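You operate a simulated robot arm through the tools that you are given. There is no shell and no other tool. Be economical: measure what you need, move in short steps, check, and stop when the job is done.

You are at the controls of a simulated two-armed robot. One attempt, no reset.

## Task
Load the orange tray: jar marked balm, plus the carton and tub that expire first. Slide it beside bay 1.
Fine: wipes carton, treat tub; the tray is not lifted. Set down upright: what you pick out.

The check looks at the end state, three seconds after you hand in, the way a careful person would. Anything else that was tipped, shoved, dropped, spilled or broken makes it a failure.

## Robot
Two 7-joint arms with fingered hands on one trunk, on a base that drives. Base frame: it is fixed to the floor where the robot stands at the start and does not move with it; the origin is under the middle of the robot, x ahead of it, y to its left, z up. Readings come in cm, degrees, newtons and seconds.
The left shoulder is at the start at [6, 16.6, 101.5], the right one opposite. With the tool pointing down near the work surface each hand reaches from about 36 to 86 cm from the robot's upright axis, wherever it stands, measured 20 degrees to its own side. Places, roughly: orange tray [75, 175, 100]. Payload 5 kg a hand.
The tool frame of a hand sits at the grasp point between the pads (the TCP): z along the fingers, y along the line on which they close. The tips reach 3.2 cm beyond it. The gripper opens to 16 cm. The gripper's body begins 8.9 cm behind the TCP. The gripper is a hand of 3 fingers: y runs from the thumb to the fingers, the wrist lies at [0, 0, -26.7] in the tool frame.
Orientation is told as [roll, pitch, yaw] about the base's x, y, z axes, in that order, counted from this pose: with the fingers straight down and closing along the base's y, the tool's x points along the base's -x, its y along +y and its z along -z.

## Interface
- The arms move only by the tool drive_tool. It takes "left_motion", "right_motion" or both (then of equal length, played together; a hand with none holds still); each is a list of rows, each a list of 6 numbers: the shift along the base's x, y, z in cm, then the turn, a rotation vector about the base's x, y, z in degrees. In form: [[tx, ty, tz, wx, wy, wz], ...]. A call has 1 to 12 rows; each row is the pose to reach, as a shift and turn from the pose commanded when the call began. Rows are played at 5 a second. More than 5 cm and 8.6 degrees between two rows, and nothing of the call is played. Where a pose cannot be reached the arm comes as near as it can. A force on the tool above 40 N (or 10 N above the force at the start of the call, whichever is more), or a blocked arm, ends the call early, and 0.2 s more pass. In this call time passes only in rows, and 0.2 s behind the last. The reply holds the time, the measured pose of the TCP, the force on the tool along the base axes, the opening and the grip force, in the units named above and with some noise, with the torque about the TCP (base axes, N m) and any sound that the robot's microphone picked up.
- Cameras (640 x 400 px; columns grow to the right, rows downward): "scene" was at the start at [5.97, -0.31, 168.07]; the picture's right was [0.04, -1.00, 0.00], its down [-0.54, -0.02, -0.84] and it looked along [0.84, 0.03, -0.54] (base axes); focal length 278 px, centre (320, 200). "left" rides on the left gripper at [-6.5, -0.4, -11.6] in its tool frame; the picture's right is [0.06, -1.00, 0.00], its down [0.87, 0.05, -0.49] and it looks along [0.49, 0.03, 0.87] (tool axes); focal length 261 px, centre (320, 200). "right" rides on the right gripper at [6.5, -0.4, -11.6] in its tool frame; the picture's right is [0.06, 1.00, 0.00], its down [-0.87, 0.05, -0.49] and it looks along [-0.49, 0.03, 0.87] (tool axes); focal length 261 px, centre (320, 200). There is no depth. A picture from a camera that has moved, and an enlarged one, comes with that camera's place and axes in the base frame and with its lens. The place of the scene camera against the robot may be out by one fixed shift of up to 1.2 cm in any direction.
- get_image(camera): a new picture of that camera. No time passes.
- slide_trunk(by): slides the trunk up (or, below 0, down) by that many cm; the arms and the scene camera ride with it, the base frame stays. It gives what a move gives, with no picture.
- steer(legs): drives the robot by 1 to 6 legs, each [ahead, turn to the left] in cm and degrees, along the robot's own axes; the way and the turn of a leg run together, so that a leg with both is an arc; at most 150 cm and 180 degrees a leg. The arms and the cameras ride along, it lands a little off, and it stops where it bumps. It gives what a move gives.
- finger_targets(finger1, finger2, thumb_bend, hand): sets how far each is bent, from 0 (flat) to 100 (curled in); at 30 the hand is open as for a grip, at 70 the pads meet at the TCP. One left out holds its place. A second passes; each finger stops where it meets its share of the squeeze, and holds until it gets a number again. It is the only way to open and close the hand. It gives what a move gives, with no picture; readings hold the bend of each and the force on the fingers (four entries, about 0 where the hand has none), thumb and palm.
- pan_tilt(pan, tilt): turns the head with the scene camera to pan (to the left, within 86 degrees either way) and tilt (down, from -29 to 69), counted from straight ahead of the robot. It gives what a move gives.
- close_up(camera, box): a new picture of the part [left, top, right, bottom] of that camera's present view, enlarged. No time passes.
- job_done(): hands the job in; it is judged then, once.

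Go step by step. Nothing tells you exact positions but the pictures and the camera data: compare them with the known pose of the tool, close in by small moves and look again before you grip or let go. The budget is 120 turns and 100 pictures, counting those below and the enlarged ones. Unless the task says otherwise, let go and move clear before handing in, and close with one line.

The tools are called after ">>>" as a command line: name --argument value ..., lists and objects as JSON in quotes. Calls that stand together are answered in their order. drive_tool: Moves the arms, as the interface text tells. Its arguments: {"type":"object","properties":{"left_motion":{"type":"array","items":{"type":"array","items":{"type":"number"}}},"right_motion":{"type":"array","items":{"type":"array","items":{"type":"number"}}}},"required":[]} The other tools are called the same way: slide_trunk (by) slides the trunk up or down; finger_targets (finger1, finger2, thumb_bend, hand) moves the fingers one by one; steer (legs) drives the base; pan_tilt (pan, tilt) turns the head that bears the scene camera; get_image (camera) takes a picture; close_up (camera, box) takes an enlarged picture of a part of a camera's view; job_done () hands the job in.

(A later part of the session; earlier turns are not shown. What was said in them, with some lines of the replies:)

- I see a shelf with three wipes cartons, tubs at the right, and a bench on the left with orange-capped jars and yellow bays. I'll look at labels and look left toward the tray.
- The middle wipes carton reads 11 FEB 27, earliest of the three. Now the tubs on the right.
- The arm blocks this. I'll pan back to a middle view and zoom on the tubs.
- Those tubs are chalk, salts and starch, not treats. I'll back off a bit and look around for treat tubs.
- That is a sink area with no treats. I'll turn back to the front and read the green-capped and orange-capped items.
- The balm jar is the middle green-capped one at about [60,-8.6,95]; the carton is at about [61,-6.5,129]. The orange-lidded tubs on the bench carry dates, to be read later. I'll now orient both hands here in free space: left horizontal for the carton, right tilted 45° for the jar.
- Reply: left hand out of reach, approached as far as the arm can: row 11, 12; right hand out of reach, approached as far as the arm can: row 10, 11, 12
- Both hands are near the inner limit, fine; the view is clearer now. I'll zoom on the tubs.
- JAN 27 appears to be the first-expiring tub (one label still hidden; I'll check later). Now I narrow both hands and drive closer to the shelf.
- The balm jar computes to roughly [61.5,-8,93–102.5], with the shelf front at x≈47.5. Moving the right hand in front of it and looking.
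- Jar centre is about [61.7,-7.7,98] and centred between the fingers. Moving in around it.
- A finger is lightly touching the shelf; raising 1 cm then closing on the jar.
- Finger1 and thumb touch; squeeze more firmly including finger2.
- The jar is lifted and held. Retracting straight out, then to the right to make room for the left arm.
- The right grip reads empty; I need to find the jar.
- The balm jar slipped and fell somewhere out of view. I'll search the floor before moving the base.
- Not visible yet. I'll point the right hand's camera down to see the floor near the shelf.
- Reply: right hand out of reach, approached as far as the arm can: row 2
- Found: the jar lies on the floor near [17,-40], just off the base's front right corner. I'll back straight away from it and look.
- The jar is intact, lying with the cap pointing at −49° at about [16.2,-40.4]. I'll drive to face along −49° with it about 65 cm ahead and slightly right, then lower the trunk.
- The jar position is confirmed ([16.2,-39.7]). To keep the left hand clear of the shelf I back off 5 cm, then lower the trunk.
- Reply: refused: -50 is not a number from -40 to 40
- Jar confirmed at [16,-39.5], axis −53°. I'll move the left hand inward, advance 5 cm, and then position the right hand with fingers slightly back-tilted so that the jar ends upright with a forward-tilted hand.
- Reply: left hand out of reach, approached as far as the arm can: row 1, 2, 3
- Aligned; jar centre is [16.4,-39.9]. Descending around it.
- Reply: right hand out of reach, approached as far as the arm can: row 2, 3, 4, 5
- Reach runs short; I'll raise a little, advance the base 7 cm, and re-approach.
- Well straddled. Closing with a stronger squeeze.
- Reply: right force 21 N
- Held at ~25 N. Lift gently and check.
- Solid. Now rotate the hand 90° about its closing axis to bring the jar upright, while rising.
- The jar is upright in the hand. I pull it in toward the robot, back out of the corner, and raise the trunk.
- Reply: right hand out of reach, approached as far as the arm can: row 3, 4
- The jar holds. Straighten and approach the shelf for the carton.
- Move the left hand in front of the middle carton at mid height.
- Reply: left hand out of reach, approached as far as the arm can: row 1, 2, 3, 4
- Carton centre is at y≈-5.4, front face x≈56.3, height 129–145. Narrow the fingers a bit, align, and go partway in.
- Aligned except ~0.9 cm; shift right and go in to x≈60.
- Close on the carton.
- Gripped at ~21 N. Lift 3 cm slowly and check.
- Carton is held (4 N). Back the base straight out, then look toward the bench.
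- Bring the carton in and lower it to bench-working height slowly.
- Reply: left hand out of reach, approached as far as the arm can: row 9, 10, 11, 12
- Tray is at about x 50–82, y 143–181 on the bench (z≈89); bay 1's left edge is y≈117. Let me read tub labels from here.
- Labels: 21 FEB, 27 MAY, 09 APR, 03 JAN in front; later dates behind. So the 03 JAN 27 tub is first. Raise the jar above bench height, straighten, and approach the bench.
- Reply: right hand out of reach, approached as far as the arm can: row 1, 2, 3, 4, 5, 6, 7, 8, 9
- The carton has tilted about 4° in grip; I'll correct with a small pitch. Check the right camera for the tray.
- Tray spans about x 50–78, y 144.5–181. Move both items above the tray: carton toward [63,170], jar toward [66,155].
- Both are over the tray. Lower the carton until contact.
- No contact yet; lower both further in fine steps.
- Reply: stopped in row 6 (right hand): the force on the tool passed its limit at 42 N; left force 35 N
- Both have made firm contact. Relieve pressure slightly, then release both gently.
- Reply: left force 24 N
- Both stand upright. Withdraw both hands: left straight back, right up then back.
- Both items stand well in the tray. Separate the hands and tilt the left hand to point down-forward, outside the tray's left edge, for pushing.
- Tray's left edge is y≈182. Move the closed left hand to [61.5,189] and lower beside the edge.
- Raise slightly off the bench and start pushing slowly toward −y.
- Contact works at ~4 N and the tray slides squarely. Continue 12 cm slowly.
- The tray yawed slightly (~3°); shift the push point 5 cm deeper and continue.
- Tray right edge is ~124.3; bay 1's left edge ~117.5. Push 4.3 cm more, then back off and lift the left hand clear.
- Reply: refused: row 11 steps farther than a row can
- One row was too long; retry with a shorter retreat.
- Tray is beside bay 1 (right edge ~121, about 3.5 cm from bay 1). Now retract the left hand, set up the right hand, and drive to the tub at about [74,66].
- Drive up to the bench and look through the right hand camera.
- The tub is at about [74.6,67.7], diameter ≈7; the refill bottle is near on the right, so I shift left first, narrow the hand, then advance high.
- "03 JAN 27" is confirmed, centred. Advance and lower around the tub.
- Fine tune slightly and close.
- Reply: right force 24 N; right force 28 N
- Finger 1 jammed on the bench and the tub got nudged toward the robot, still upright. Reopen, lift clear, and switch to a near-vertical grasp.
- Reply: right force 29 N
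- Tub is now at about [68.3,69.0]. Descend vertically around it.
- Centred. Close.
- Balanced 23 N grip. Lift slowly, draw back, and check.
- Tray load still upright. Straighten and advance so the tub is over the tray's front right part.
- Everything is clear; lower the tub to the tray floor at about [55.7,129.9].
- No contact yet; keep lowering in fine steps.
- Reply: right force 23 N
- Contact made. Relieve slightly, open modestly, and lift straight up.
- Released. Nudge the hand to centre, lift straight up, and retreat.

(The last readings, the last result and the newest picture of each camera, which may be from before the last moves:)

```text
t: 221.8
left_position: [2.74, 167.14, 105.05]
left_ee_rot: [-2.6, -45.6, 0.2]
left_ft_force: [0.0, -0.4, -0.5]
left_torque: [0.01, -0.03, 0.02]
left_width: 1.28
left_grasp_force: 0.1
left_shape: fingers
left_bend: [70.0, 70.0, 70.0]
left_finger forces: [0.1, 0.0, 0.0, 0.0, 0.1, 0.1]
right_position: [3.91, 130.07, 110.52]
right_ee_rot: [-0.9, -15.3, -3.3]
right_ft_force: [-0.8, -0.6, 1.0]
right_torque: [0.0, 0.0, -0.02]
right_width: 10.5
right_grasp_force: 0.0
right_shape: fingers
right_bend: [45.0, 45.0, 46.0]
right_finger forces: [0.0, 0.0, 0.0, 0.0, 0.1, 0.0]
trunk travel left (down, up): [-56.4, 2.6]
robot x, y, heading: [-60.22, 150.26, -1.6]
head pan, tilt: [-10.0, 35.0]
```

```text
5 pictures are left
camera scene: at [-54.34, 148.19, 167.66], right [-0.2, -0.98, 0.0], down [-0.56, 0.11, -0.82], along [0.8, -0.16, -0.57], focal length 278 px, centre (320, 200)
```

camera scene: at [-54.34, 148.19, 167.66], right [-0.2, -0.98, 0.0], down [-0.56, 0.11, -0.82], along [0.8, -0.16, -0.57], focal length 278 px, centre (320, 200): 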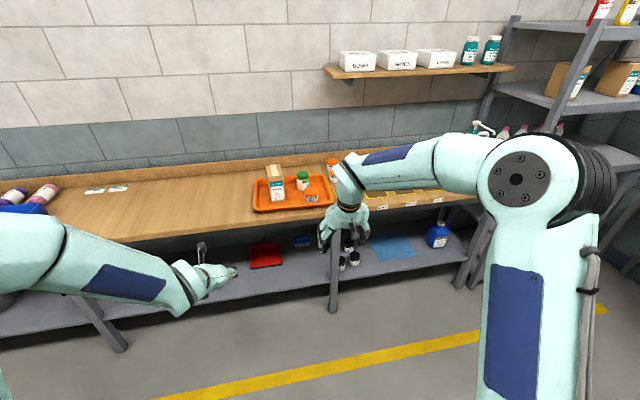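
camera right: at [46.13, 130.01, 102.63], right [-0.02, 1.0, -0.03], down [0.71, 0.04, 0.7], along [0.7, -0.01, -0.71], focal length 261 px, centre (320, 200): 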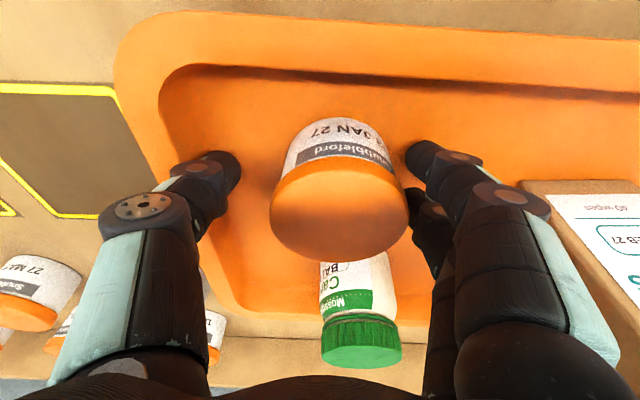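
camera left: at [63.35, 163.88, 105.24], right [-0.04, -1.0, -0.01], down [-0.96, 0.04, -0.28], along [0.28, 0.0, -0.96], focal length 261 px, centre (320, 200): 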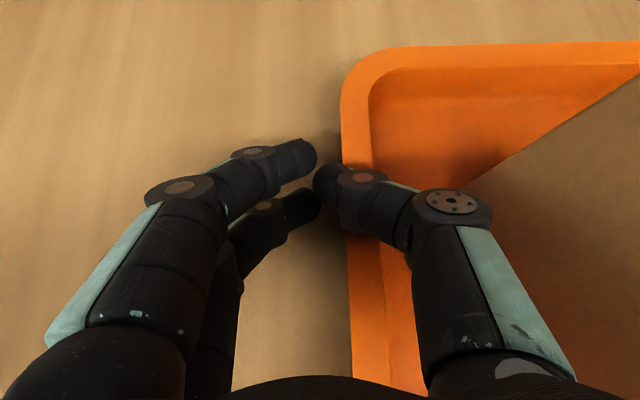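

>>> close_up --camera "scene" --box '[240, 145, 368, 225]'

>>> get_image --camera "right"

```text
5.00 times, centred on (304, 185) of scene
camera zoom: at [-54.34, 148.19, 167.66], right [-0.2, -0.98, 0.0], down [-0.56, 0.11, -0.82], along [0.8, -0.16, -0.57], focal length 1392 px, centre (400, 275)
```

zoom: 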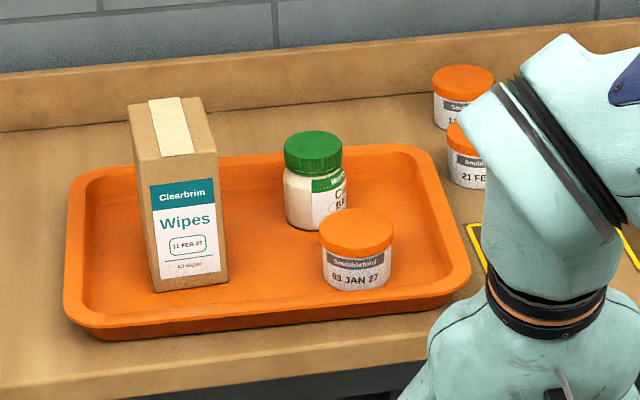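

```text
3 pictures are left
camera right: at [-5.57, 130.5, 119.89], right [0.0, 1.0, -0.03], down [0.71, 0.02, 0.7], along [0.7, -0.02, -0.71], focal length 261 px, centre (320, 200)
```

right: 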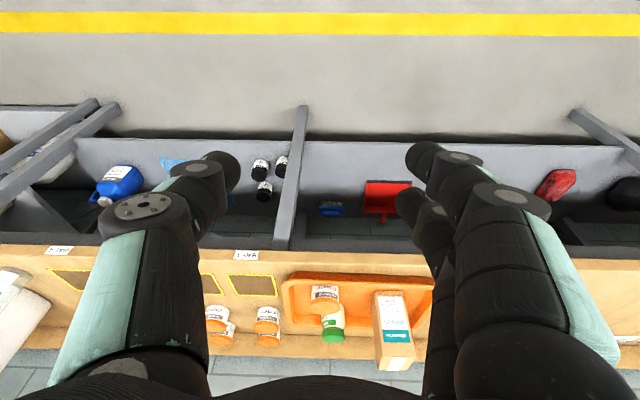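

The balm jar, the 11 FEB 27 wipes carton and the 03 JAN 27 tub all stand upright in the tray. The tray sits just left of bay 1, and both hands are clear, so I'm handing in.

>>> job_done

```text
The job is handed in.
```

The orange tray now sits beside bay 1, about 3.5 cm to its left, with the balm jar, the wipes carton (11 FEB 27) and the treat tub (03 JAN 27) all upright in it. I dropped the balm jar on the floor on the way; it looked undamaged, so I picked it up and used it. I took the orange-lidded tubs to be the treat tubs, because I only ever saw the brand name and date on their labels.
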